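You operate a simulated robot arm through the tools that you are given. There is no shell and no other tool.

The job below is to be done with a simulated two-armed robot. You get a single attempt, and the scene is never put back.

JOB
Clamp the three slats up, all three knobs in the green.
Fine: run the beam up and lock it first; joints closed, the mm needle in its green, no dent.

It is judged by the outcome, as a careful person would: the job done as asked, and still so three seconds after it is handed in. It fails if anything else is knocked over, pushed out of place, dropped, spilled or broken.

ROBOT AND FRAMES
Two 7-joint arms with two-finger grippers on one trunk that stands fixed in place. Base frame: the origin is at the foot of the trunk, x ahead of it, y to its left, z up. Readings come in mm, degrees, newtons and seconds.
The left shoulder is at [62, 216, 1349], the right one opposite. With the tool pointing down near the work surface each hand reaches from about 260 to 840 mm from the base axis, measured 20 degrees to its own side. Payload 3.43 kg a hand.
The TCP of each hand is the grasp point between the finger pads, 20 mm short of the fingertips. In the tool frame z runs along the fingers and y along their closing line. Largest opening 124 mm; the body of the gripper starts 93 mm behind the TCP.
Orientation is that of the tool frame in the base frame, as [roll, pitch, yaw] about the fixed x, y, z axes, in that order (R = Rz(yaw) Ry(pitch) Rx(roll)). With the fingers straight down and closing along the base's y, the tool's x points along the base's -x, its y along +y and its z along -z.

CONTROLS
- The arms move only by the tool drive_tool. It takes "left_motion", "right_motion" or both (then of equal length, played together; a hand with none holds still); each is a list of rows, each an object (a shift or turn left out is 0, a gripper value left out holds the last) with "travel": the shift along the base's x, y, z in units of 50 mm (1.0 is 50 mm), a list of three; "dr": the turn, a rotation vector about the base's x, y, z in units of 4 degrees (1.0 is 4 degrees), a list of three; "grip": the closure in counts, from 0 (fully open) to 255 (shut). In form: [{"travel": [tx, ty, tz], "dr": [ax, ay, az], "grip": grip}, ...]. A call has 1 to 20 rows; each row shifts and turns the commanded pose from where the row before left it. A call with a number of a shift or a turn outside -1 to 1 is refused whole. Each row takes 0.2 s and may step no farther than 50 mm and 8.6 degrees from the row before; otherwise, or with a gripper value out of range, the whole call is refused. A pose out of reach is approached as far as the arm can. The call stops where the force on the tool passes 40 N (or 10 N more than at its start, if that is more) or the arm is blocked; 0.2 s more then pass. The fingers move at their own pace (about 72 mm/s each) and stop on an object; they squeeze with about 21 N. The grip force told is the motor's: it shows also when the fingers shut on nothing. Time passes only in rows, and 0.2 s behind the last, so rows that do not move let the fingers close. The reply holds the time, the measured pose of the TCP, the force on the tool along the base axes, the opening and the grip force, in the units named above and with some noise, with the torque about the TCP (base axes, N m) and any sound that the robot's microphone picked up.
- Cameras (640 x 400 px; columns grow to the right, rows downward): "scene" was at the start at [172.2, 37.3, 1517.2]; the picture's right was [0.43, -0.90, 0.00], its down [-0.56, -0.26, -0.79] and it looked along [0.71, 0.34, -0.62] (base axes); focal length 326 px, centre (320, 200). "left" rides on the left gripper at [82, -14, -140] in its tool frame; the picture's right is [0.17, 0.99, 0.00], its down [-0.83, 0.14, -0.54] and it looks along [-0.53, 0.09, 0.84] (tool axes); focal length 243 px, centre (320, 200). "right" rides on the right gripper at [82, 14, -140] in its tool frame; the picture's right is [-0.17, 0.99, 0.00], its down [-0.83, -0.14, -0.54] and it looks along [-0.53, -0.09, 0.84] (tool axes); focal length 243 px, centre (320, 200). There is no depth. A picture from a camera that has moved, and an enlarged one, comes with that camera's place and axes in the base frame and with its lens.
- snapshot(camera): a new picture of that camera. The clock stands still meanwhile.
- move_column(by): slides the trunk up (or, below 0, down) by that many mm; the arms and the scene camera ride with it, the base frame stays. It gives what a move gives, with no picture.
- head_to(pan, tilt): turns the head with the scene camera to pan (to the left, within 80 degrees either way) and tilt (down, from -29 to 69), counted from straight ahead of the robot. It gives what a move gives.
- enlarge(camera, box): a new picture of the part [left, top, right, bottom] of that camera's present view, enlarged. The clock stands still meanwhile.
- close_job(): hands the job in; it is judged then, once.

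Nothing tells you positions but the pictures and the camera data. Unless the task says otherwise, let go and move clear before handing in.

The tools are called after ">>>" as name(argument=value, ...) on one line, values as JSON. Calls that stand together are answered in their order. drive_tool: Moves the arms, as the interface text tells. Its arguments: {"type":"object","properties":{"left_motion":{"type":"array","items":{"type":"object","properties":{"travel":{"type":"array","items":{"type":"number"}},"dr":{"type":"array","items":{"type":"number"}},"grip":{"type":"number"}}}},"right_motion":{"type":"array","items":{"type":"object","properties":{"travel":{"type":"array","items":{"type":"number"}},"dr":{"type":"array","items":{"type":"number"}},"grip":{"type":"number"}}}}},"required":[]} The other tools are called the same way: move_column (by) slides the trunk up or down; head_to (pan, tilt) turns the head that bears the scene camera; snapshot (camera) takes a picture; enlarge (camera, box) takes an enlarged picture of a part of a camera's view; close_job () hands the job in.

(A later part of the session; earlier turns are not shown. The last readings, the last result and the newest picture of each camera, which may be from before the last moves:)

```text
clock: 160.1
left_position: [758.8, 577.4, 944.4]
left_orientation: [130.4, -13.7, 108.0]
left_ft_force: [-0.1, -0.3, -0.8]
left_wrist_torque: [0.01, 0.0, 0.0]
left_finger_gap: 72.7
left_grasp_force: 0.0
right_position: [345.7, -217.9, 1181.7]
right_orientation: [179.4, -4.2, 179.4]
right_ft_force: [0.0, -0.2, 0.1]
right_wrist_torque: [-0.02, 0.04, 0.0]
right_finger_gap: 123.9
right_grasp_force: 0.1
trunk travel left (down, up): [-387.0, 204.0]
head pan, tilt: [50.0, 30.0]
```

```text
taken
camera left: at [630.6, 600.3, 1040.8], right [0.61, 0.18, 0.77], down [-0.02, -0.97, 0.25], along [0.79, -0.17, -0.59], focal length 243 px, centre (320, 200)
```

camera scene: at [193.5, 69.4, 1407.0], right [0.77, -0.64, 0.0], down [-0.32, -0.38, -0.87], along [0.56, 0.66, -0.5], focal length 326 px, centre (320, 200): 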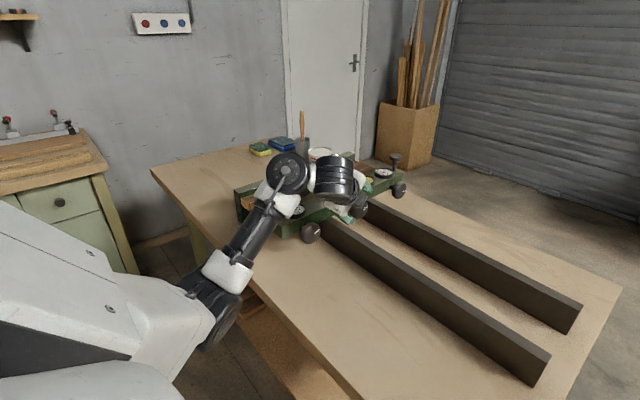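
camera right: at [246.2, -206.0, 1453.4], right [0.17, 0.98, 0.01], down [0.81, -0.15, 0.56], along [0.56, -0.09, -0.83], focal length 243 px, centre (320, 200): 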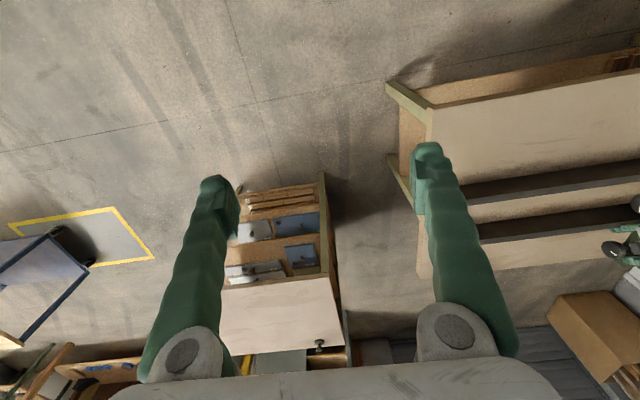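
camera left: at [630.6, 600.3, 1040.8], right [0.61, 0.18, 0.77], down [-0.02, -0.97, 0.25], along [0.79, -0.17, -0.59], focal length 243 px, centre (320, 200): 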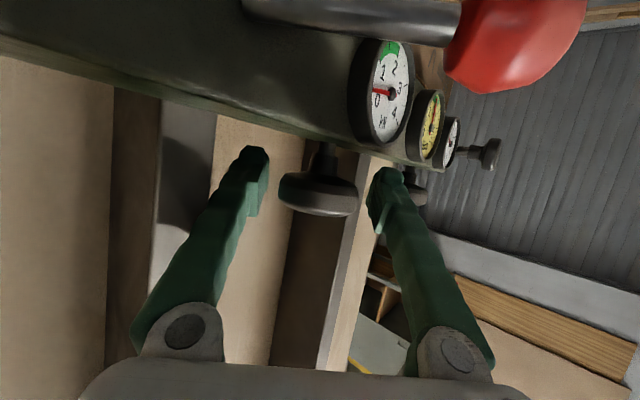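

>>> drive_tool(left_motion=[{"grip": 180}, {"grip": 255}, {}, {}, {"dr": [0, 1, 0]}, {"dr": [0, 1, 0]}, {"dr": [0, 1, 0]}, {"dr": [0, 1, 0]}, {"dr": [0, 1, 0]}])

>>> enlarge(camera="left", box=[290, 0, 610, 200])

```text
clock: 162.1
left_position: [759.5, 577.6, 943.2]
left_orientation: [150.7, -18.9, 102.4]
left_ft_force: [-6.6, -6.1, -12.2]
left_wrist_torque: [0.49, -0.02, 0.14]
left_finger_gap: 48.3
left_grasp_force: 45.2
right_position: [347.2, -218.2, 1181.9]
right_orientation: [179.5, -4.3, 179.5]
right_ft_force: [-0.4, -0.3, -0.7]
right_wrist_torque: [-0.03, 0.02, 0.0]
right_finger_gap: 123.8
right_grasp_force: 0.0
trunk travel left (down, up): [-387.0, 204.0]
head pan, tilt: [50.0, 30.0]
```

```text
2.00 times, centred on (450, 100) of left
camera zoom: at [672.1, 600.3, 1078.6], right [0.84, 0.18, 0.51], down [0.07, -0.97, 0.24], along [0.54, -0.17, -0.83], focal length 485 px, centre (60, 400)
```

zoom: 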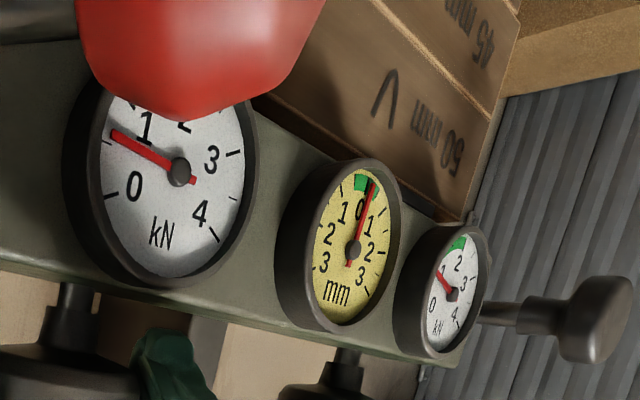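

Gauge 2 is about 0.7 and mm about +0.4, still inside its green but near the edge. Knob 1 should come up next. I'll release and retreat.

>>> drive_tool(left_motion=[{"grip": 105}, {}, {}, {"dr": [0, -1, 0]}, {"dr": [0, -1, 0]}, {"dr": [0, -1, 0]}, {"dr": [0, -1, 0]}, {"travel": [-0.26, -0.14, 0.24]}, {"travel": [-0.26, -0.14, 0.24]}, {"travel": [-0.26, -0.14, 0.3]}, {"travel": [-0.1, -0.14, 0.7]}, {"travel": [-0.1, -0.14, 0.7]}, {"travel": [-0.3, -0.14, 0.7]}, {}])

>>> snapshot(camera="scene")

>>> snapshot(camera="left")

```text
clock: 165.1
left_position: [695.2, 536.3, 1088.2]
left_orientation: [134.4, -15.0, 107.0]
left_ft_force: [-0.5, 0.7, -0.6]
left_wrist_torque: [0.0, 0.01, 0.01]
left_finger_gap: 73.0
left_grasp_force: 0.0
right_position: [345.6, -217.8, 1182.9]
right_orientation: [179.6, -4.3, 179.5]
right_ft_force: [0.7, 1.0, -0.2]
right_wrist_torque: [-0.05, 0.0, 0.0]
right_finger_gap: 124.0
right_grasp_force: 0.0
trunk travel left (down, up): [-387.0, 204.0]
head pan, tilt: [50.0, 30.0]
```

```text
taken
camera scene: at [193.8, 70.5, 1406.9], right [0.77, -0.64, 0.0], down [-0.32, -0.38, -0.87], along [0.56, 0.66, -0.5], focal length 326 px, centre (320, 200)
```

scene: 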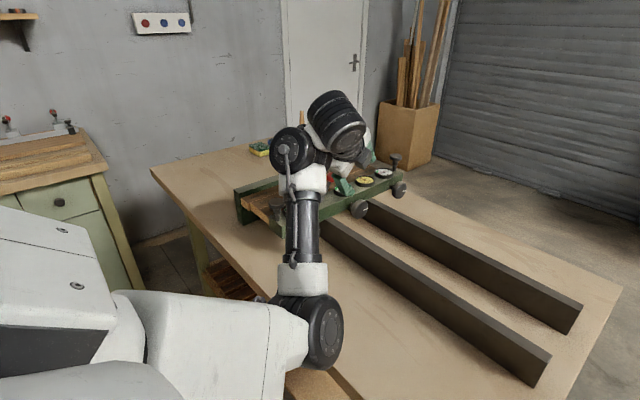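

```text
taken
camera left: at [573.5, 558.6, 1194.3], right [0.67, 0.18, 0.72], down [0.0, -0.97, 0.25], along [0.75, -0.17, -0.65], focal length 243 px, centre (320, 200)
```

left: 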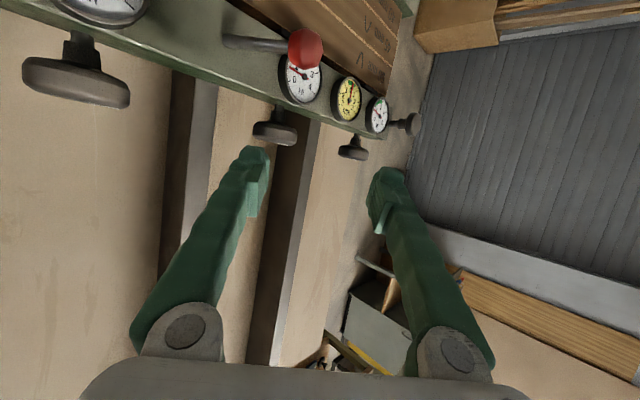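

>>> move_column(by=100)

>>> snapshot(camera="scene")

>>> enlarge(camera="scene", box=[265, 165, 425, 265])

```text
clock: 166.4
left_position: [696.3, 534.5, 1187.5]
left_orientation: [134.5, -14.9, 107.0]
left_ft_force: [1.1, 0.4, -0.2]
left_wrist_torque: [-0.02, 0.01, 0.01]
left_finger_gap: 73.1
left_grasp_force: 0.0
right_position: [337.7, -216.7, 1302.6]
right_orientation: [179.4, -0.3, 179.3]
right_ft_force: [0.6, -0.3, -0.6]
right_wrist_torque: [-0.01, 0.02, -0.03]
right_finger_gap: 124.3
right_grasp_force: 0.1
trunk travel left (down, up): [-487.0, 104.0]
head pan, tilt: [50.0, 30.0]
```

```text
taken
camera scene: at [160.3, 69.8, 1514.5], right [0.77, -0.64, 0.0], down [-0.32, -0.38, -0.87], along [0.56, 0.66, -0.5], focal length 326 px, centre (320, 200)
```

scene: 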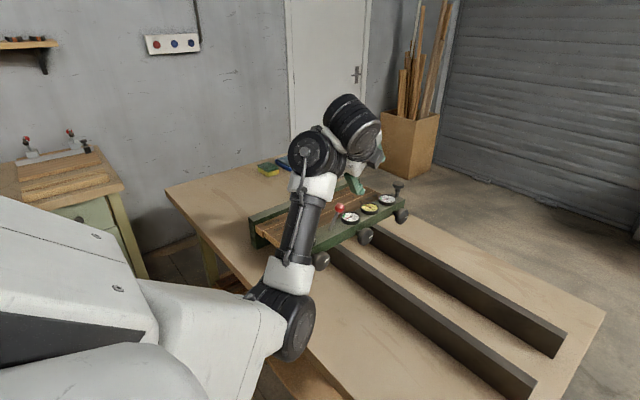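

```text
4.00 times, centred on (345, 215) of scene
camera zoom: at [160.3, 69.8, 1514.5], right [0.77, -0.64, 0.0], down [-0.32, -0.38, -0.87], along [0.56, 0.66, -0.5], focal length 1302 px, centre (220, 140)
```

zoom: 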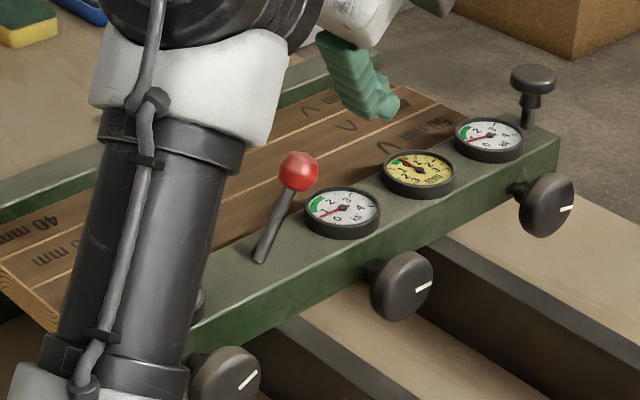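

>>> drive_tool(left_motion=[{"travel": [-0.7, -0.2, -0.1]}, {"travel": [-0.7, -0.2, -0.1]}, {"travel": [-0.7, -0.1, -0.1]}, {"travel": [-0.7, 0, -0.1]}, {"travel": [-0.5, 0.1, -0.4]}])

>>> snapshot(camera="scene")

>>> snapshot(camera="left")

```text
clock: 167.6
left_position: [529.4, 516.0, 1148.8]
left_orientation: [134.2, -15.0, 107.0]
left_ft_force: [-0.7, -0.7, 0.0]
left_wrist_torque: [-0.01, 0.0, -0.04]
left_finger_gap: 72.8
left_grasp_force: 0.1
right_position: [336.7, -216.5, 1302.6]
right_orientation: [179.5, -0.3, 179.3]
right_ft_force: [0.0, -0.3, -0.1]
right_wrist_torque: [-0.02, 0.0, 0.04]
right_finger_gap: 124.0
right_grasp_force: 0.1
trunk travel left (down, up): [-487.0, 104.0]
head pan, tilt: [50.0, 30.0]
```

```text
taken
camera scene: at [158.9, 70.3, 1514.7], right [0.77, -0.64, 0.0], down [-0.32, -0.38, -0.87], along [0.56, 0.66, -0.5], focal length 326 px, centre (320, 200)
```

scene: 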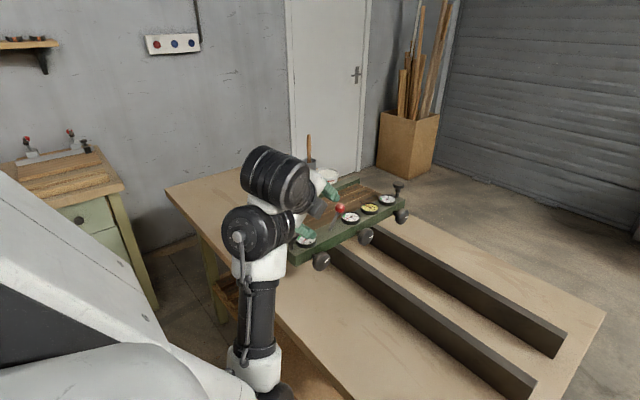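

```text
taken
camera left: at [407.7, 538.6, 1254.2], right [0.67, 0.18, 0.72], down [0.0, -0.97, 0.25], along [0.75, -0.17, -0.64], focal length 243 px, centre (320, 200)
```

left: 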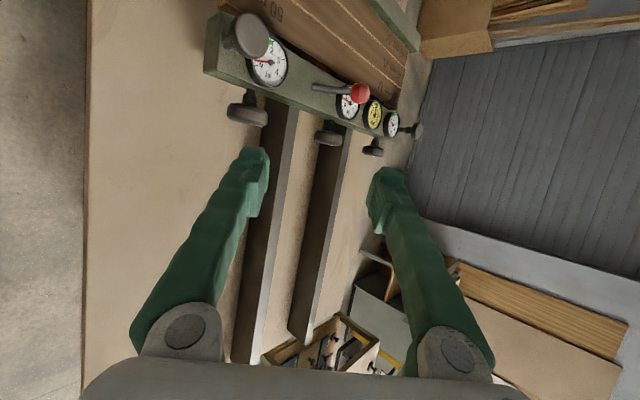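

>>> drive_tool(left_motion=[{"travel": [0, 0.15, -0.7]}, {"travel": [0, 0.15, -0.7]}, {"travel": [-0.1, 0.3, -0.7]}, {"travel": [0, 0, -0.7]}, {}])

>>> snapshot(camera="scene")

>>> snapshot(camera="left")

```text
clock: 168.8
left_position: [524.3, 546.2, 1009.5]
left_orientation: [134.4, -14.9, 107.1]
left_ft_force: [0.6, -0.4, -0.1]
left_wrist_torque: [0.02, -0.01, 0.01]
left_finger_gap: 73.0
left_grasp_force: 0.1
right_position: [336.6, -217.0, 1302.2]
right_orientation: [179.5, -0.3, 179.3]
right_ft_force: [0.7, -0.1, 0.1]
right_wrist_torque: [0.03, -0.03, 0.03]
right_finger_gap: 124.0
right_grasp_force: 0.1
trunk travel left (down, up): [-487.0, 104.0]
head pan, tilt: [50.0, 30.0]
```

```text
taken
camera scene: at [159.9, 69.5, 1514.7], right [0.77, -0.64, 0.0], down [-0.32, -0.38, -0.87], along [0.56, 0.66, -0.5], focal length 326 px, centre (320, 200)
```

scene: 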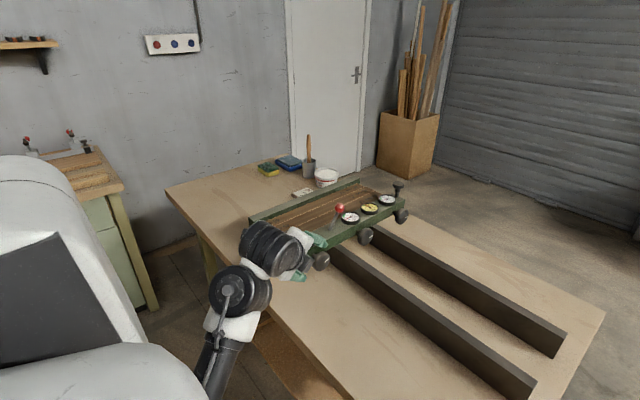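

```text
taken
camera left: at [402.8, 568.1, 1114.0], right [0.67, 0.18, 0.72], down [0.0, -0.97, 0.25], along [0.75, -0.17, -0.64], focal length 243 px, centre (320, 200)
```

left: 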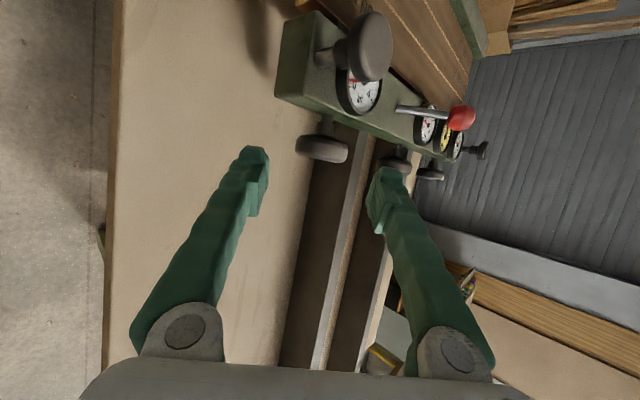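

I'll look down with the head to check the elbow's clearance from the table edge.

>>> head_to(pan=45, tilt=52)

>>> snapshot(camera="scene")

```text
clock: 169.7
left_position: [524.9, 546.0, 1009.4]
left_orientation: [134.4, -14.9, 107.2]
left_ft_force: [0.7, -0.7, 0.2]
left_wrist_torque: [0.0, 0.0, 0.0]
left_finger_gap: 72.9
left_grasp_force: 0.1
right_position: [335.0, -216.6, 1303.9]
right_orientation: [179.5, -0.3, 179.2]
right_ft_force: [0.1, 0.7, 0.5]
right_wrist_torque: [0.01, 0.01, -0.02]
right_finger_gap: 124.1
right_grasp_force: 0.0
trunk travel left (down, up): [-487.0, 104.0]
head pan, tilt: [45.0, 52.0]
```

```text
taken
camera scene: at [154.4, 53.9, 1482.6], right [0.71, -0.71, 0.0], down [-0.56, -0.56, -0.62], along [0.44, 0.44, -0.79], focal length 326 px, centre (320, 200)
```

scene: 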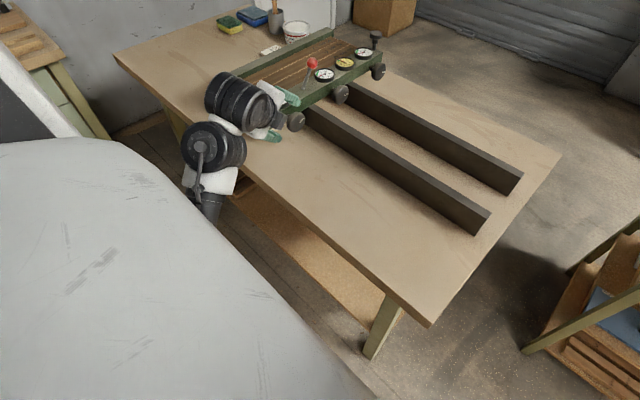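

The elbow can't drop below the table top and is well in front of its edge, so it's safe to proceed to knob 1.

>>> drive_tool(left_motion=[{"travel": [0.25, 0.12, -0.25]}, {"travel": [0.25, 0.12, -0.25]}, {"travel": [0.26, 0.12, -0.25]}])

>>> snapshot(camera="left")

>>> snapshot(camera="scene")

```text
clock: 170.5
left_position: [562.9, 564.4, 970.9]
left_orientation: [134.4, -14.9, 107.0]
left_ft_force: [-0.1, 0.2, 0.1]
left_wrist_torque: [0.03, 0.04, 0.03]
left_finger_gap: 73.2
left_grasp_force: 0.0
right_position: [337.1, -216.2, 1302.7]
right_orientation: [179.5, -0.3, 179.3]
right_ft_force: [0.1, 0.8, 0.2]
right_wrist_torque: [0.0, 0.0, 0.01]
right_finger_gap: 123.7
right_grasp_force: 0.0
trunk travel left (down, up): [-487.0, 104.0]
head pan, tilt: [45.0, 52.0]
```

```text
taken
camera left: at [441.5, 586.8, 1076.1], right [0.67, 0.18, 0.72], down [0.0, -0.97, 0.25], along [0.75, -0.17, -0.64], focal length 243 px, centre (320, 200)
```

left: 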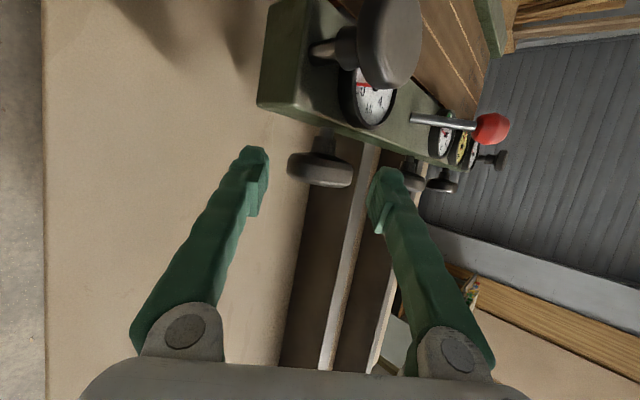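

```text
taken
camera scene: at [154.7, 54.2, 1482.5], right [0.71, -0.71, 0.0], down [-0.56, -0.56, -0.62], along [0.43, 0.44, -0.79], focal length 326 px, centre (320, 200)
```

scene: 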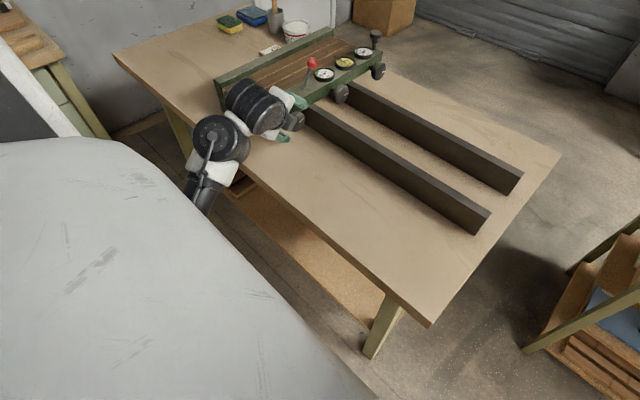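

>>> drive_tool(left_motion=[{"travel": [0.26, 0.125, -0.25]}, {"travel": [0.26, 0.125, -0.25]}, {}])

>>> snapshot(camera="left")

>>> enlarge(camera="scene", box=[150, 40, 400, 220])

```text
clock: 171.3
left_position: [588.6, 576.1, 947.2]
left_orientation: [134.3, -15.0, 107.1]
left_ft_force: [-0.1, 0.4, 0.0]
left_wrist_torque: [-0.03, 0.01, -0.01]
left_finger_gap: 72.8
left_grasp_force: 0.1
right_position: [336.3, -217.5, 1301.5]
right_orientation: [179.4, -0.3, 179.4]
right_ft_force: [0.2, 0.1, -0.9]
right_wrist_torque: [0.02, 0.0, 0.0]
right_finger_gap: 124.0
right_grasp_force: 0.0
trunk travel left (down, up): [-487.0, 104.0]
head pan, tilt: [45.0, 52.0]
```

```text
taken
camera left: at [467.0, 598.4, 1052.2], right [0.67, 0.18, 0.72], down [0.0, -0.97, 0.25], along [0.75, -0.17, -0.64], focal length 243 px, centre (320, 200)
```

left: 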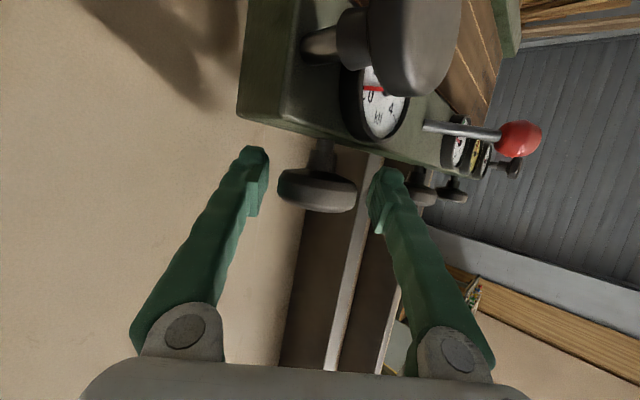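

```text
2.22 times, centred on (275, 130) of scene
camera zoom: at [154.1, 53.0, 1482.6], right [0.71, -0.71, 0.0], down [-0.56, -0.56, -0.62], along [0.44, 0.44, -0.79], focal length 724 px, centre (420, 356)
```

zoom: 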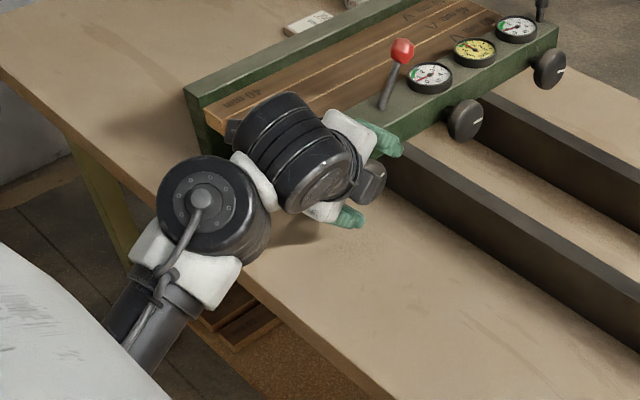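

>>> drive_tool(left_motion=[{"grip": 180}, {"grip": 255}, {}, {}, {"dr": [0, 1, 0]}, {"dr": [0, 1, 0]}, {"dr": [0, 1, 0]}, {"dr": [0, 1, 0]}, {"dr": [0, 1, 0]}, {"dr": [0, 1, 0]}])

>>> snapshot(camera="left")

>>> enlarge(camera="scene", box=[230, 20, 410, 140])

```text
clock: 173.5
left_position: [590.2, 576.4, 945.8]
left_orientation: [159.0, -20.5, 99.4]
left_ft_force: [-8.8, -5.7, -16.6]
left_wrist_torque: [-0.12, 0.05, 0.75]
left_finger_gap: 49.8
left_grasp_force: 45.5
right_position: [335.9, -216.9, 1301.5]
right_orientation: [179.5, -0.3, 179.4]
right_ft_force: [-0.7, -0.1, 0.3]
right_wrist_torque: [-0.01, -0.01, 0.02]
right_finger_gap: 124.1
right_grasp_force: 0.1
trunk travel left (down, up): [-487.0, 104.0]
head pan, tilt: [45.0, 52.0]
```

```text
taken
camera left: at [521.3, 599.2, 1091.0], right [0.9, 0.18, 0.39], down [0.1, -0.97, 0.23], along [0.42, -0.17, -0.89], focal length 243 px, centre (320, 200)
```

left: 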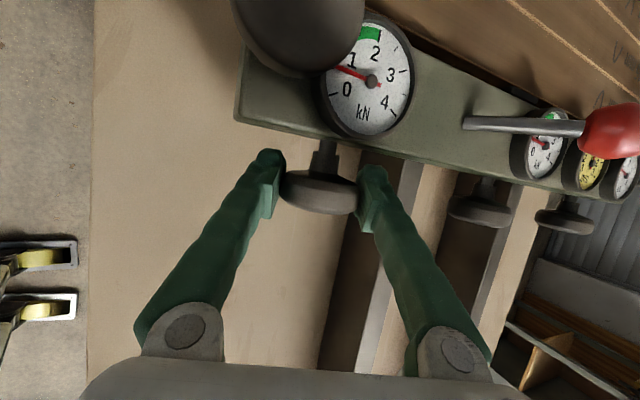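

```text
3.33 times, centred on (320, 80) of scene
camera zoom: at [154.8, 54.2, 1482.4], right [0.71, -0.71, 0.0], down [-0.56, -0.56, -0.62], along [0.43, 0.44, -0.79], focal length 1085 px, centre (320, 600)
```

zoom: 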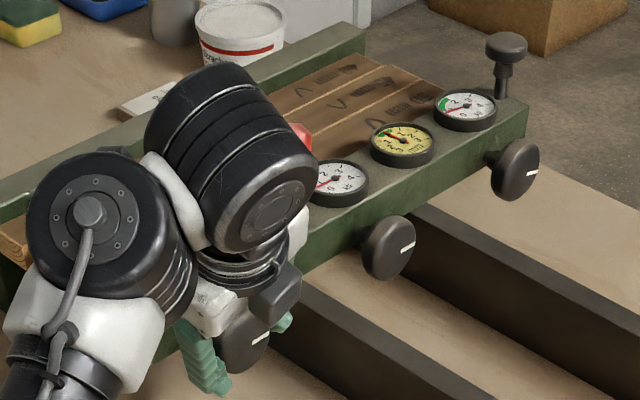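

>>> enlarge(camera="scene", box=[316, 44, 376, 80])

>>> enlarge(camera="left", box=[440, 80, 640, 220])

```text
10.67 times, centred on (346, 62) of scene
camera zoom: at [154.8, 54.2, 1482.4], right [0.71, -0.71, 0.0], down [-0.56, -0.56, -0.62], along [0.43, 0.44, -0.79], focal length 3473 px, centre (43, 1672)
```

zoom: 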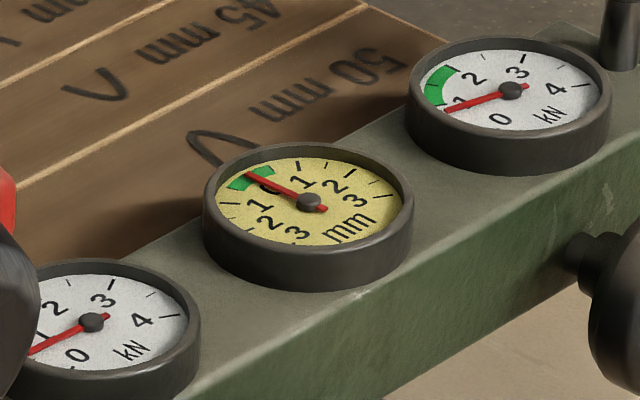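

```text
2.86 times, centred on (540, 150) of left
camera zoom: at [521.3, 599.2, 1091.0], right [0.9, 0.18, 0.39], down [0.1, -0.97, 0.23], along [0.42, -0.17, -0.89], focal length 693 px, centre (-309, 343)
```

zoom: 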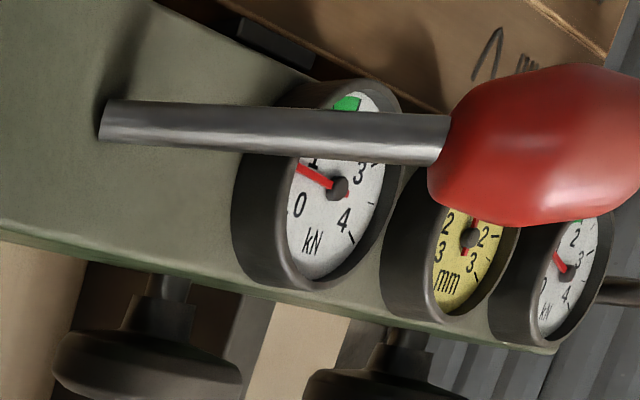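

All three are now about 0.6–0.85 kN with mm near 0. I'll continue knob 1 a bit while watching.

>>> drive_tool(left_motion=[{"dr": [0, 1, 0]}, {"dr": [0, 1, 0]}, {"dr": [0, 1, 0]}, {"dr": [0, 1, 0]}])

>>> snapshot(camera="left")

>>> enlarge(camera="scene", box=[316, 44, 376, 80])

```text
clock: 174.5
left_position: [589.5, 576.5, 945.7]
left_orientation: [176.1, -22.3, 93.1]
left_ft_force: [-4.0, -4.0, -15.4]
left_wrist_torque: [-0.42, 0.0, 0.17]
left_finger_gap: 49.8
left_grasp_force: 44.8
right_position: [337.7, -215.6, 1302.1]
right_orientation: [179.5, -0.4, 179.3]
right_ft_force: [0.2, 0.4, -0.8]
right_wrist_torque: [0.02, -0.05, 0.03]
right_finger_gap: 123.9
right_grasp_force: 0.0
trunk travel left (down, up): [-487.0, 104.0]
head pan, tilt: [45.0, 52.0]
```

```text
taken
camera left: at [564.8, 599.2, 1104.1], right [0.98, 0.18, 0.13], down [0.16, -0.97, 0.19], along [0.16, -0.17, -0.97], focal length 243 px, centre (320, 200)
```

left: 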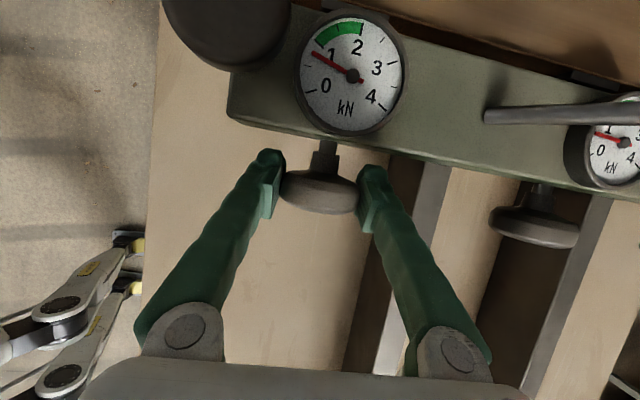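

```text
10.67 times, centred on (346, 62) of scene
camera zoom: at [155.5, 54.2, 1482.4], right [0.71, -0.71, 0.0], down [-0.56, -0.56, -0.62], along [0.43, 0.44, -0.79], focal length 3473 px, centre (43, 1672)
```

zoom: 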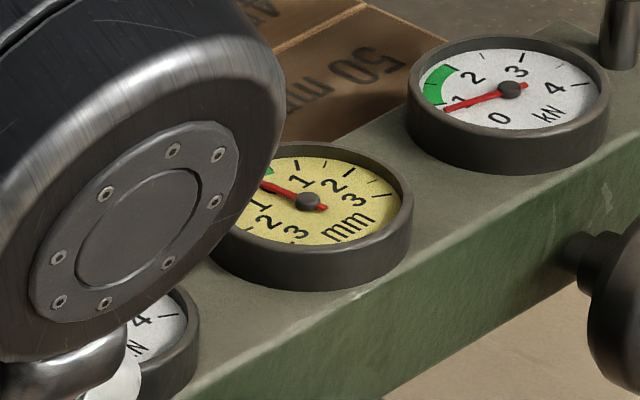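

>>> drive_tool(left_motion=[{"grip": 105}, {}, {}, {"dr": [0, -1, 0]}, {"dr": [0, -1, 0]}, {"dr": [0, -1, 0]}, {"dr": [0, -1, 0]}, {"dr": [0, -1, 0]}, {"dr": [0, -1, 0]}, {"dr": [0, -1, 0]}, {"dr": [0, -1, 0]}, {"dr": [0, -1, 0]}, {"dr": [0, -1, 0]}, {}])

>>> drive_tool(left_motion=[{"grip": 180}, {"grip": 255}, {}, {}, {"dr": [0, 1, 0]}, {"dr": [0, 1, 0]}, {"dr": [0, 1, 0]}, {"dr": [0, 1, 0]}, {"dr": [0, 1, 0]}])

>>> snapshot(camera="left")

>>> enlarge(camera="scene", box=[316, 44, 376, 80])

```text
clock: 177.5
left_position: [589.9, 575.4, 946.3]
left_orientation: [134.2, -14.9, 107.1]
left_ft_force: [1.4, 0.9, -0.5]
left_wrist_torque: [0.02, -0.02, 0.03]
left_finger_gap: 72.9
left_grasp_force: 0.0
right_position: [337.4, -217.3, 1302.0]
right_orientation: [179.5, -0.2, 179.3]
right_ft_force: [0.2, 0.0, 0.1]
right_wrist_torque: [0.02, 0.02, 0.01]
right_finger_gap: 124.2
right_grasp_force: 0.1
trunk travel left (down, up): [-487.0, 104.0]
head pan, tilt: [45.0, 52.0]
```

```text
clock: 179.5
left_position: [588.8, 575.8, 944.2]
left_orientation: [154.9, -19.8, 100.9]
left_ft_force: [-7.1, -5.2, -18.0]
left_wrist_torque: [0.63, 0.0, 0.53]
left_finger_gap: 49.0
left_grasp_force: 45.1
right_position: [338.5, -216.7, 1301.5]
right_orientation: [179.4, -0.4, 179.3]
right_ft_force: [-0.5, 0.0, -0.2]
right_wrist_torque: [0.0, 0.0, 0.02]
right_finger_gap: 123.9
right_grasp_force: 0.1
trunk travel left (down, up): [-487.0, 104.0]
head pan, tilt: [45.0, 52.0]
```

```text
taken
camera left: at [511.6, 599.2, 1085.4], right [0.87, 0.18, 0.45], down [0.08, -0.97, 0.23], along [0.48, -0.17, -0.86], focal length 243 px, centre (320, 200)
```

left: 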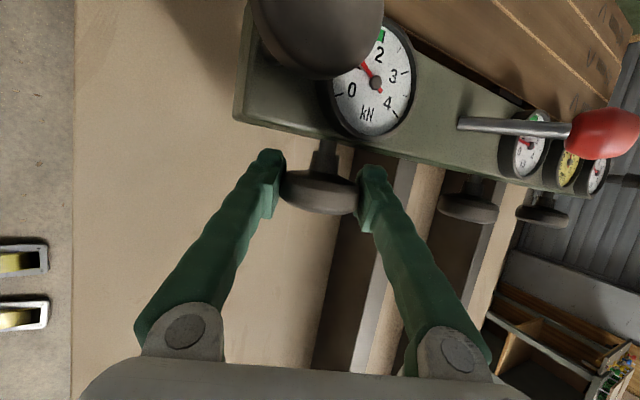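

```text
10.67 times, centred on (346, 62) of scene
camera zoom: at [155.3, 54.4, 1482.3], right [0.71, -0.71, 0.0], down [-0.56, -0.56, -0.62], along [0.43, 0.44, -0.79], focal length 3473 px, centre (43, 1672)
```

zoom: 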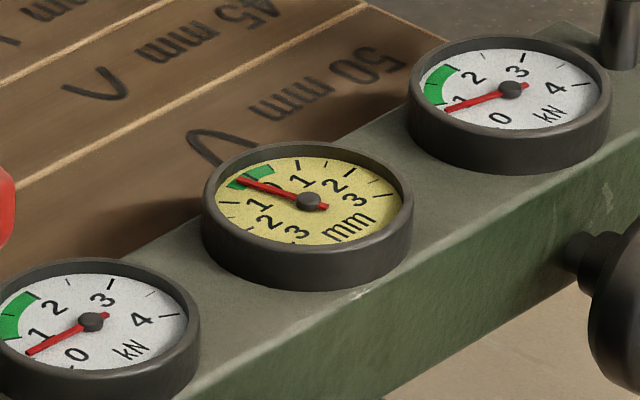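

>>> drive_tool(left_motion=[{"dr": [0, 1, 0]}, {"dr": [0, 1, 0]}])

>>> enlarge(camera="left", box=[240, 0, 480, 160])

>>> enlarge(camera="scene", box=[316, 44, 376, 80])

```text
clock: 180.1
left_position: [589.8, 576.9, 945.3]
left_orientation: [163.3, -21.0, 97.9]
left_ft_force: [-8.1, -6.3, -20.2]
left_wrist_torque: [-0.08, 0.03, 0.08]
left_finger_gap: 49.1
left_grasp_force: 45.1
right_position: [337.8, -216.7, 1302.6]
right_orientation: [179.5, -0.4, 179.3]
right_ft_force: [0.9, 0.3, 0.3]
right_wrist_torque: [0.01, -0.02, 0.01]
right_finger_gap: 124.0
right_grasp_force: 0.1
trunk travel left (down, up): [-487.0, 104.0]
head pan, tilt: [45.0, 52.0]
```

```text
2.50 times, centred on (360, 80) of left
camera zoom: at [532.2, 599.3, 1094.8], right [0.93, 0.18, 0.32], down [0.11, -0.97, 0.22], along [0.35, -0.17, -0.92], focal length 606 px, centre (220, 500)
```

zoom: 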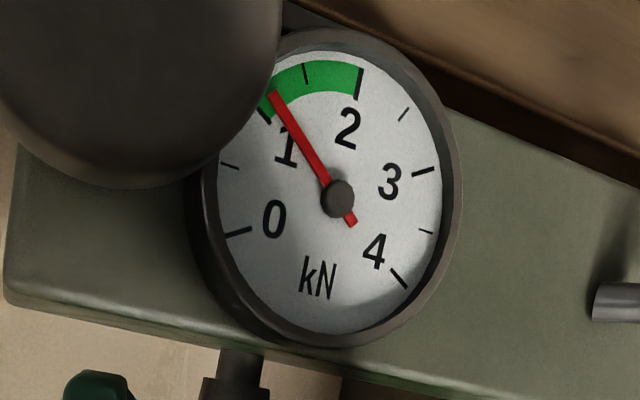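

```text
10.67 times, centred on (346, 62) of scene
camera zoom: at [155.3, 54.5, 1482.3], right [0.71, -0.71, 0.0], down [-0.56, -0.56, -0.61], along [0.43, 0.44, -0.79], focal length 3473 px, centre (43, 1672)
```

zoom: 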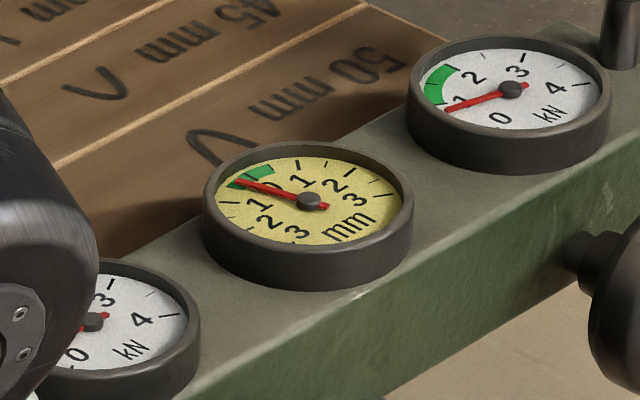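

>>> drive_tool(left_motion=[{"dr": [0, 1, 0]}, {"dr": [0, 1, 0]}])

>>> enlarge(camera="left", box=[240, 0, 480, 160])

>>> enlarge(camera="scene", box=[330, 52, 360, 72])

```text
clock: 180.7
left_position: [590.3, 577.4, 945.5]
left_orientation: [171.8, -22.0, 94.9]
left_ft_force: [-5.7, -5.8, -20.6]
left_wrist_torque: [-0.6, -0.01, 0.12]
left_finger_gap: 49.1
left_grasp_force: 44.5
right_position: [338.7, -216.3, 1302.6]
right_orientation: [179.5, -0.4, 179.3]
right_ft_force: [0.2, -0.1, 0.0]
right_wrist_torque: [0.0, 0.02, 0.01]
right_finger_gap: 123.9
right_grasp_force: 0.0
trunk travel left (down, up): [-487.0, 104.0]
head pan, tilt: [45.0, 52.0]
```

```text
2.50 times, centred on (360, 80) of left
camera zoom: at [553.8, 599.3, 1101.3], right [0.96, 0.18, 0.19], down [0.14, -0.97, 0.2], along [0.22, -0.17, -0.96], focal length 606 px, centre (220, 500)
```

zoom: 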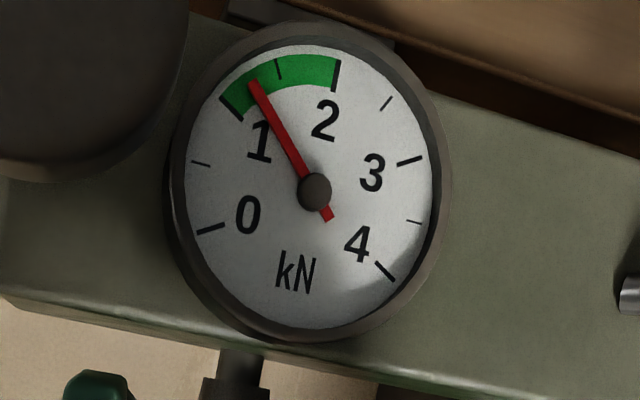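

```text
16.00 times, centred on (345, 62) of scene
camera zoom: at [155.7, 54.5, 1482.3], right [0.71, -0.71, 0.0], down [-0.56, -0.56, -0.61], along [0.43, 0.44, -0.79], focal length 5210 px, centre (-80, 2408)
```

zoom: 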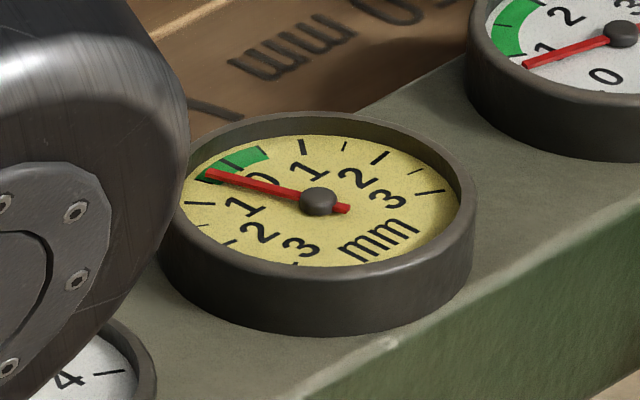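

Gauge 1 is about 1.3 kN and mm about −0.4, still in green. Next is knob 2: I'll release, retreat and transfer.

>>> drive_tool(left_motion=[{"grip": 105}, {}, {}, {"dr": [0, -1, 0]}, {"dr": [0, -1, 0]}, {"dr": [0, -1, 0]}, {"dr": [0, -1, 0]}, {"dr": [0, -1, 0]}, {"dr": [0, -1, 0]}, {"dr": [0, -1, 0]}, {"dr": [0, -1, 0]}, {"dr": [0, -1, 0]}, {"dr": [0, -1, 0]}, {"travel": [-0.26, -0.14, 0.25]}, {"travel": [-0.26, -0.14, 0.25]}, {"travel": [-0.26, -0.14, 0.3]}, {"travel": [0, -0.1, 0.7]}, {"travel": [0, -0.1, 0.7]}, {"travel": [0, 0, 0.6]}])

>>> drive_tool(left_motion=[{"travel": [0.7, 0.05, 0]}, {"travel": [0.7, 0.05, 0]}, {"travel": [0.7, 0.1, -0.1]}, {"travel": [0.7, 0.1, -0.2]}, {"travel": [0.7, 0.2, -0.3]}, {}])

>>> snapshot(camera="left")

>>> snapshot(camera="scene")

```text
clock: 184.8
left_position: [562.6, 570.3, 1146.0]
left_orientation: [126.5, -26.8, 106.3]
left_ft_force: [0.0, 0.0, 0.1]
left_wrist_torque: [0.02, -0.02, -0.02]
left_finger_gap: 72.9
left_grasp_force: 0.1
right_position: [337.3, -216.8, 1303.8]
right_orientation: [179.5, -0.3, 179.4]
right_ft_force: [0.3, 0.3, 0.0]
right_wrist_torque: [0.01, 0.01, -0.01]
right_finger_gap: 124.0
right_grasp_force: 0.0
trunk travel left (down, up): [-487.0, 104.0]
head pan, tilt: [45.0, 52.0]
stopped in row 19 (left hand): the arm was blocked; the commanded pose is now the measured one
```

```text
clock: 186.2
left_position: [738.7, 592.5, 1114.0]
left_orientation: [126.6, -26.5, 106.2]
left_ft_force: [-0.3, 0.9, 1.0]
left_wrist_torque: [0.01, 0.01, -0.04]
left_finger_gap: 72.9
left_grasp_force: 0.1
right_position: [337.0, -217.8, 1301.9]
right_orientation: [179.4, -0.4, 179.3]
right_ft_force: [0.0, 0.6, 0.1]
right_wrist_torque: [0.03, -0.02, 0.01]
right_finger_gap: 123.8
right_grasp_force: 0.0
trunk travel left (down, up): [-487.0, 104.0]
head pan, tilt: [45.0, 52.0]
```

```text
taken
camera left: at [610.7, 599.4, 1214.2], right [0.62, -0.03, 0.78], down [-0.08, -1.0, 0.02], along [0.78, -0.07, -0.62], focal length 243 px, centre (320, 200)
```

left: 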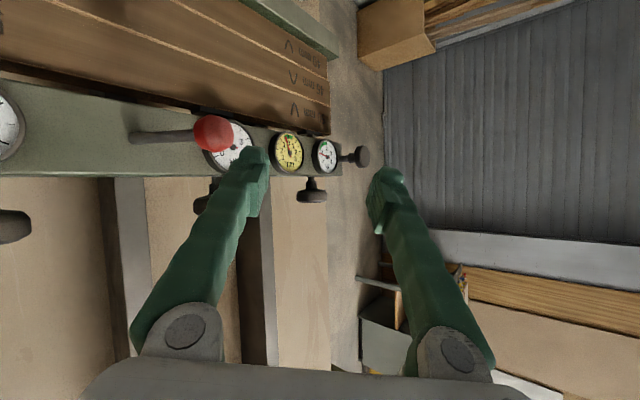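

```text
taken
camera scene: at [153.9, 53.4, 1482.6], right [0.71, -0.71, 0.0], down [-0.56, -0.56, -0.62], along [0.44, 0.44, -0.79], focal length 326 px, centre (320, 200)
```

scene: 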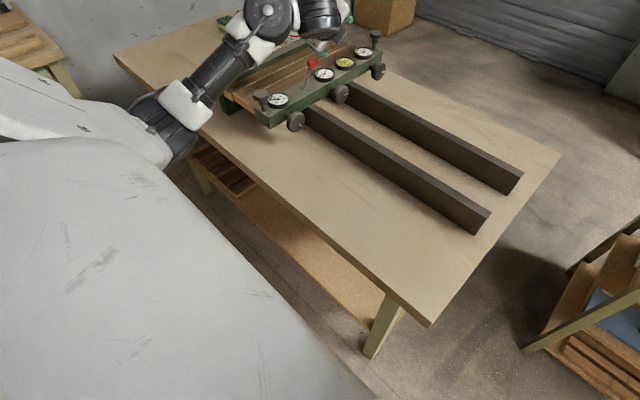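

The arm swapped elbow posture (reported blocked) but is clear, and nothing looks displaced. I'll re-align the tool and check before approaching knob 2.

>>> drive_tool(left_motion=[{"travel": [-0.05, -0.2, 0], "dr": [-0.78, 0.04, 0.1]}, {"travel": [-0.05, -0.2, 0], "dr": [-0.78, 0.04, 0.1]}, {"travel": [-0.05, -0.2, 0], "dr": [-0.78, 0.04, 0.1]}, {"travel": [-0.1, 0, 0], "dr": [-0.78, 0.04, 0.1]}, {}])

>>> snapshot(camera="left")

>>> snapshot(camera="scene")

```text
clock: 187.4
left_position: [726.3, 563.0, 1113.9]
left_orientation: [130.9, -14.6, 106.1]
left_ft_force: [-0.2, 0.6, -0.2]
left_wrist_torque: [-0.04, 0.02, 0.03]
left_finger_gap: 72.9
left_grasp_force: 0.1
right_position: [336.3, -217.4, 1302.7]
right_orientation: [179.6, -0.3, 179.3]
right_ft_force: [-0.3, 0.2, -0.1]
right_wrist_torque: [0.02, -0.01, 0.04]
right_finger_gap: 123.9
right_grasp_force: 0.0
trunk travel left (down, up): [-487.0, 104.0]
head pan, tilt: [45.0, 52.0]
```

```text
taken
camera left: at [599.3, 587.6, 1212.6], right [0.63, 0.15, 0.76], down [-0.05, -0.97, 0.23], along [0.78, -0.18, -0.6], focal length 243 px, centre (320, 200)
```

left: 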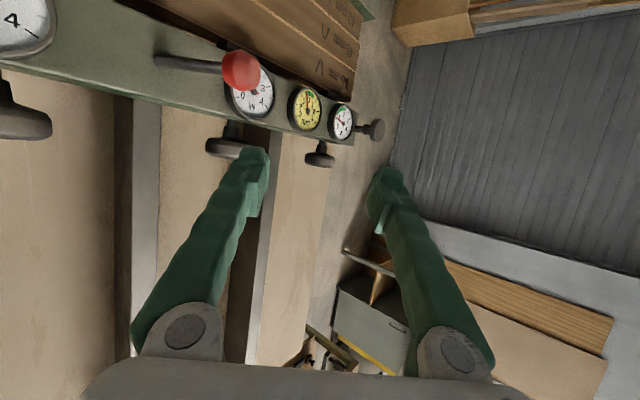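

```text
taken
camera scene: at [154.3, 53.9, 1482.5], right [0.71, -0.71, 0.0], down [-0.56, -0.56, -0.62], along [0.44, 0.44, -0.79], focal length 326 px, centre (320, 200)
```

scene: 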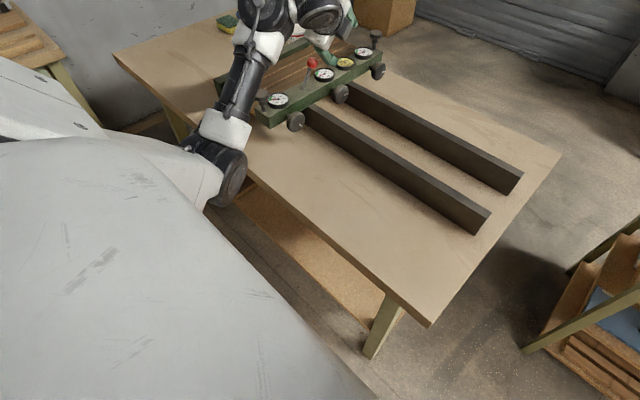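

>>> drive_tool(left_motion=[{"travel": [0, 0, -0.7]}, {"travel": [0, 0, -0.7]}, {"travel": [0, -0.03, -0.7]}, {"travel": [0, -0.02, -0.52]}, {}])

>>> snapshot(camera="left")

>>> enlarge(camera="scene", box=[180, 20, 420, 180])

```text
clock: 188.6
left_position: [725.8, 558.4, 983.9]
left_orientation: [130.9, -14.8, 106.3]
left_ft_force: [0.0, 0.3, 0.0]
left_wrist_torque: [0.0, 0.0, 0.0]
left_finger_gap: 73.1
left_grasp_force: 0.1
right_position: [336.5, -217.9, 1301.5]
right_orientation: [179.4, -0.3, 179.2]
right_ft_force: [-0.5, 0.3, -0.5]
right_wrist_torque: [-0.02, -0.01, 0.0]
right_finger_gap: 124.0
right_grasp_force: 0.1
trunk travel left (down, up): [-487.0, 104.0]
head pan, tilt: [45.0, 52.0]
```

```text
taken
camera left: at [598.8, 584.4, 1081.6], right [0.63, 0.15, 0.76], down [-0.05, -0.97, 0.23], along [0.78, -0.18, -0.6], focal length 243 px, centre (320, 200)
```

left: 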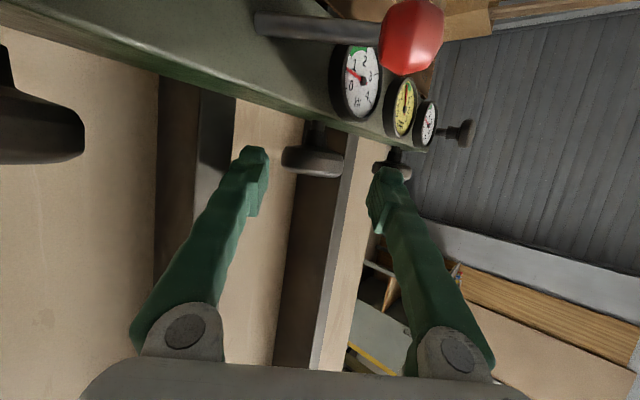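

```text
2.50 times, centred on (300, 100) of scene
camera zoom: at [154.4, 53.4, 1482.5], right [0.71, -0.71, 0.0], down [-0.56, -0.56, -0.62], along [0.44, 0.44, -0.79], focal length 814 px, centre (370, 450)
```

zoom: 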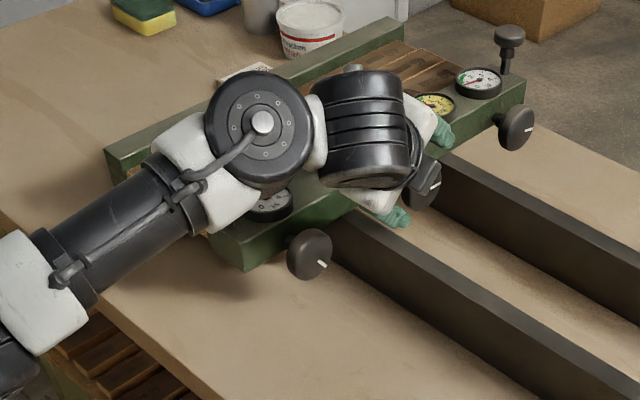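

>>> drive_tool(left_motion=[{"travel": [0.22, 0.127, -0.26]}, {"travel": [0.22, 0.127, -0.26]}, {"travel": [0.22, 0.127, -0.26]}, {}, {"grip": 180}, {"grip": 255}, {}, {}])

>>> snapshot(camera="left")

```text
clock: 190.4
left_position: [759.0, 578.0, 943.4]
left_orientation: [131.0, -14.8, 106.3]
left_ft_force: [-3.6, 0.2, -3.3]
left_wrist_torque: [0.22, 0.01, 0.22]
left_finger_gap: 48.2
left_grasp_force: 44.5
right_position: [336.2, -216.3, 1302.7]
right_orientation: [179.4, -0.3, 179.4]
right_ft_force: [0.6, -0.2, 0.0]
right_wrist_torque: [-0.03, -0.03, 0.02]
right_finger_gap: 124.0
right_grasp_force: 0.1
trunk travel left (down, up): [-487.0, 104.0]
head pan, tilt: [45.0, 52.0]
```

```text
taken
camera left: at [632.4, 604.1, 1042.3], right [0.63, 0.15, 0.76], down [-0.05, -0.97, 0.23], along [0.78, -0.18, -0.6], focal length 243 px, centre (320, 200)
```

left: 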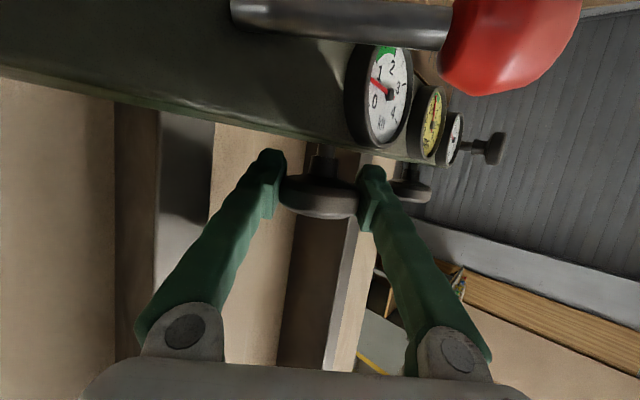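

Gripped. I'll turn knob 2 by 20° and read the gauges.

>>> drive_tool(left_motion=[{"dr": [0, 1, 0]}, {"dr": [0, 1, 0]}, {"dr": [0, 1, 0]}, {"dr": [0, 1, 0]}, {"dr": [0, 1, 0]}])

>>> enlarge(camera="left", box=[290, 0, 610, 200])

>>> enlarge(camera="scene", box=[250, 30, 390, 130])

```text
clock: 191.6
left_position: [759.3, 578.2, 943.4]
left_orientation: [151.4, -19.3, 100.0]
left_ft_force: [-0.7, 1.2, -3.4]
left_wrist_torque: [0.22, 0.02, 0.13]
left_finger_gap: 48.5
left_grasp_force: 44.9
right_position: [336.2, -218.0, 1303.7]
right_orientation: [179.6, -0.3, 179.3]
right_ft_force: [0.3, 0.9, -0.3]
right_wrist_torque: [0.0, -0.03, -0.01]
right_finger_gap: 124.1
right_grasp_force: 0.1
trunk travel left (down, up): [-487.0, 104.0]
head pan, tilt: [45.0, 52.0]
```

```text
2.00 times, centred on (450, 100) of left
camera zoom: at [674.3, 604.0, 1079.8], right [0.85, 0.15, 0.5], down [0.04, -0.97, 0.23], along [0.52, -0.18, -0.83], focal length 485 px, centre (60, 400)
```

zoom: 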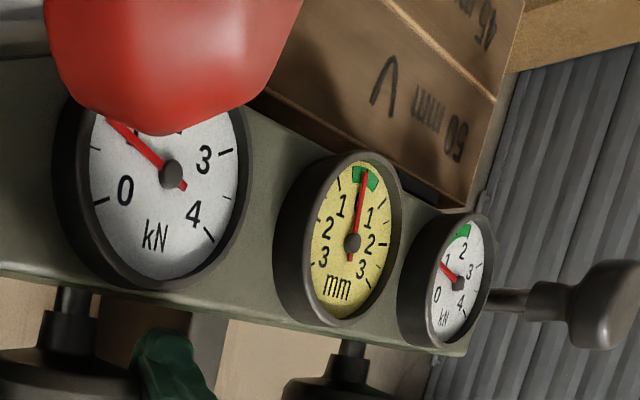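

```text
4.00 times, centred on (320, 80) of scene
camera zoom: at [154.7, 53.9, 1482.5], right [0.71, -0.71, 0.0], down [-0.56, -0.56, -0.62], along [0.43, 0.44, -0.79], focal length 1302 px, centre (320, 680)
```

zoom: 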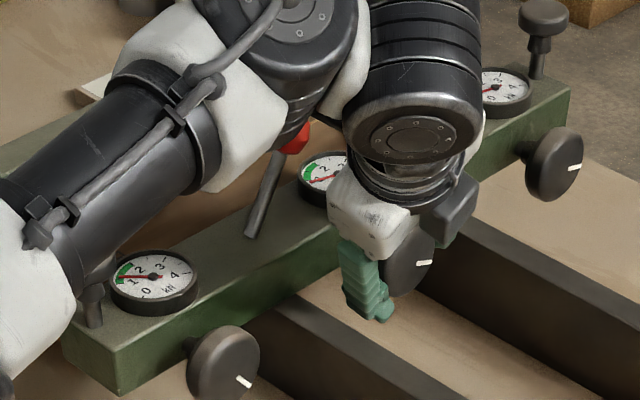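

>>> drive_tool(left_motion=[{"dr": [0, 1, 0]}, {"dr": [0, 1, 0]}, {"dr": [0, 1, 0]}])

>>> enlarge(camera="left", box=[270, 0, 640, 210])

>>> enlarge(camera="scene", box=[260, 80, 310, 112])

```text
clock: 192.4
left_position: [760.2, 578.5, 944.2]
left_orientation: [164.0, -21.1, 95.7]
left_ft_force: [1.7, 0.9, -0.4]
left_wrist_torque: [-0.23, 0.01, 0.01]
left_finger_gap: 48.3
left_grasp_force: 44.7
right_position: [338.2, -218.0, 1302.7]
right_orientation: [179.5, -0.3, 179.4]
right_ft_force: [0.3, -0.3, 0.5]
right_wrist_torque: [0.04, -0.03, -0.05]
right_finger_gap: 123.9
right_grasp_force: 0.1
trunk travel left (down, up): [-487.0, 104.0]
head pan, tilt: [45.0, 52.0]
```

```text
1.73 times, centred on (455, 105) of left
camera zoom: at [704.6, 603.9, 1094.4], right [0.94, 0.15, 0.31], down [0.08, -0.97, 0.22], along [0.34, -0.18, -0.92], focal length 420 px, centre (86, 364)
```

zoom: 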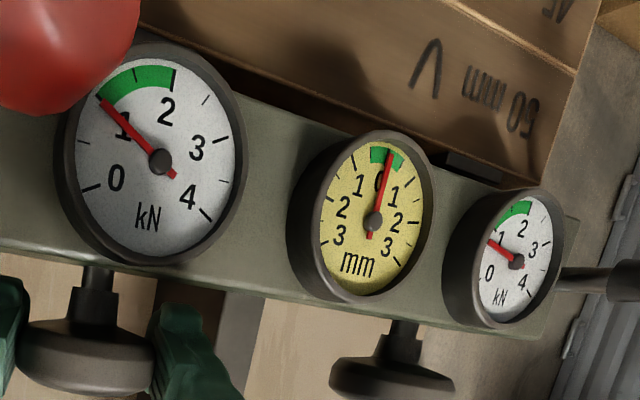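

```text
12.50 times, centred on (285, 96) of scene
camera zoom: at [154.9, 53.4, 1482.5], right [0.71, -0.71, 0.0], down [-0.56, -0.56, -0.62], along [0.43, 0.44, -0.79], focal length 4070 px, centre (758, 1500)
```

zoom: 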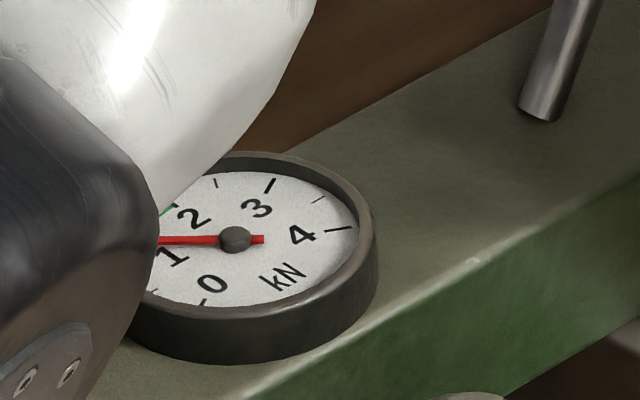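

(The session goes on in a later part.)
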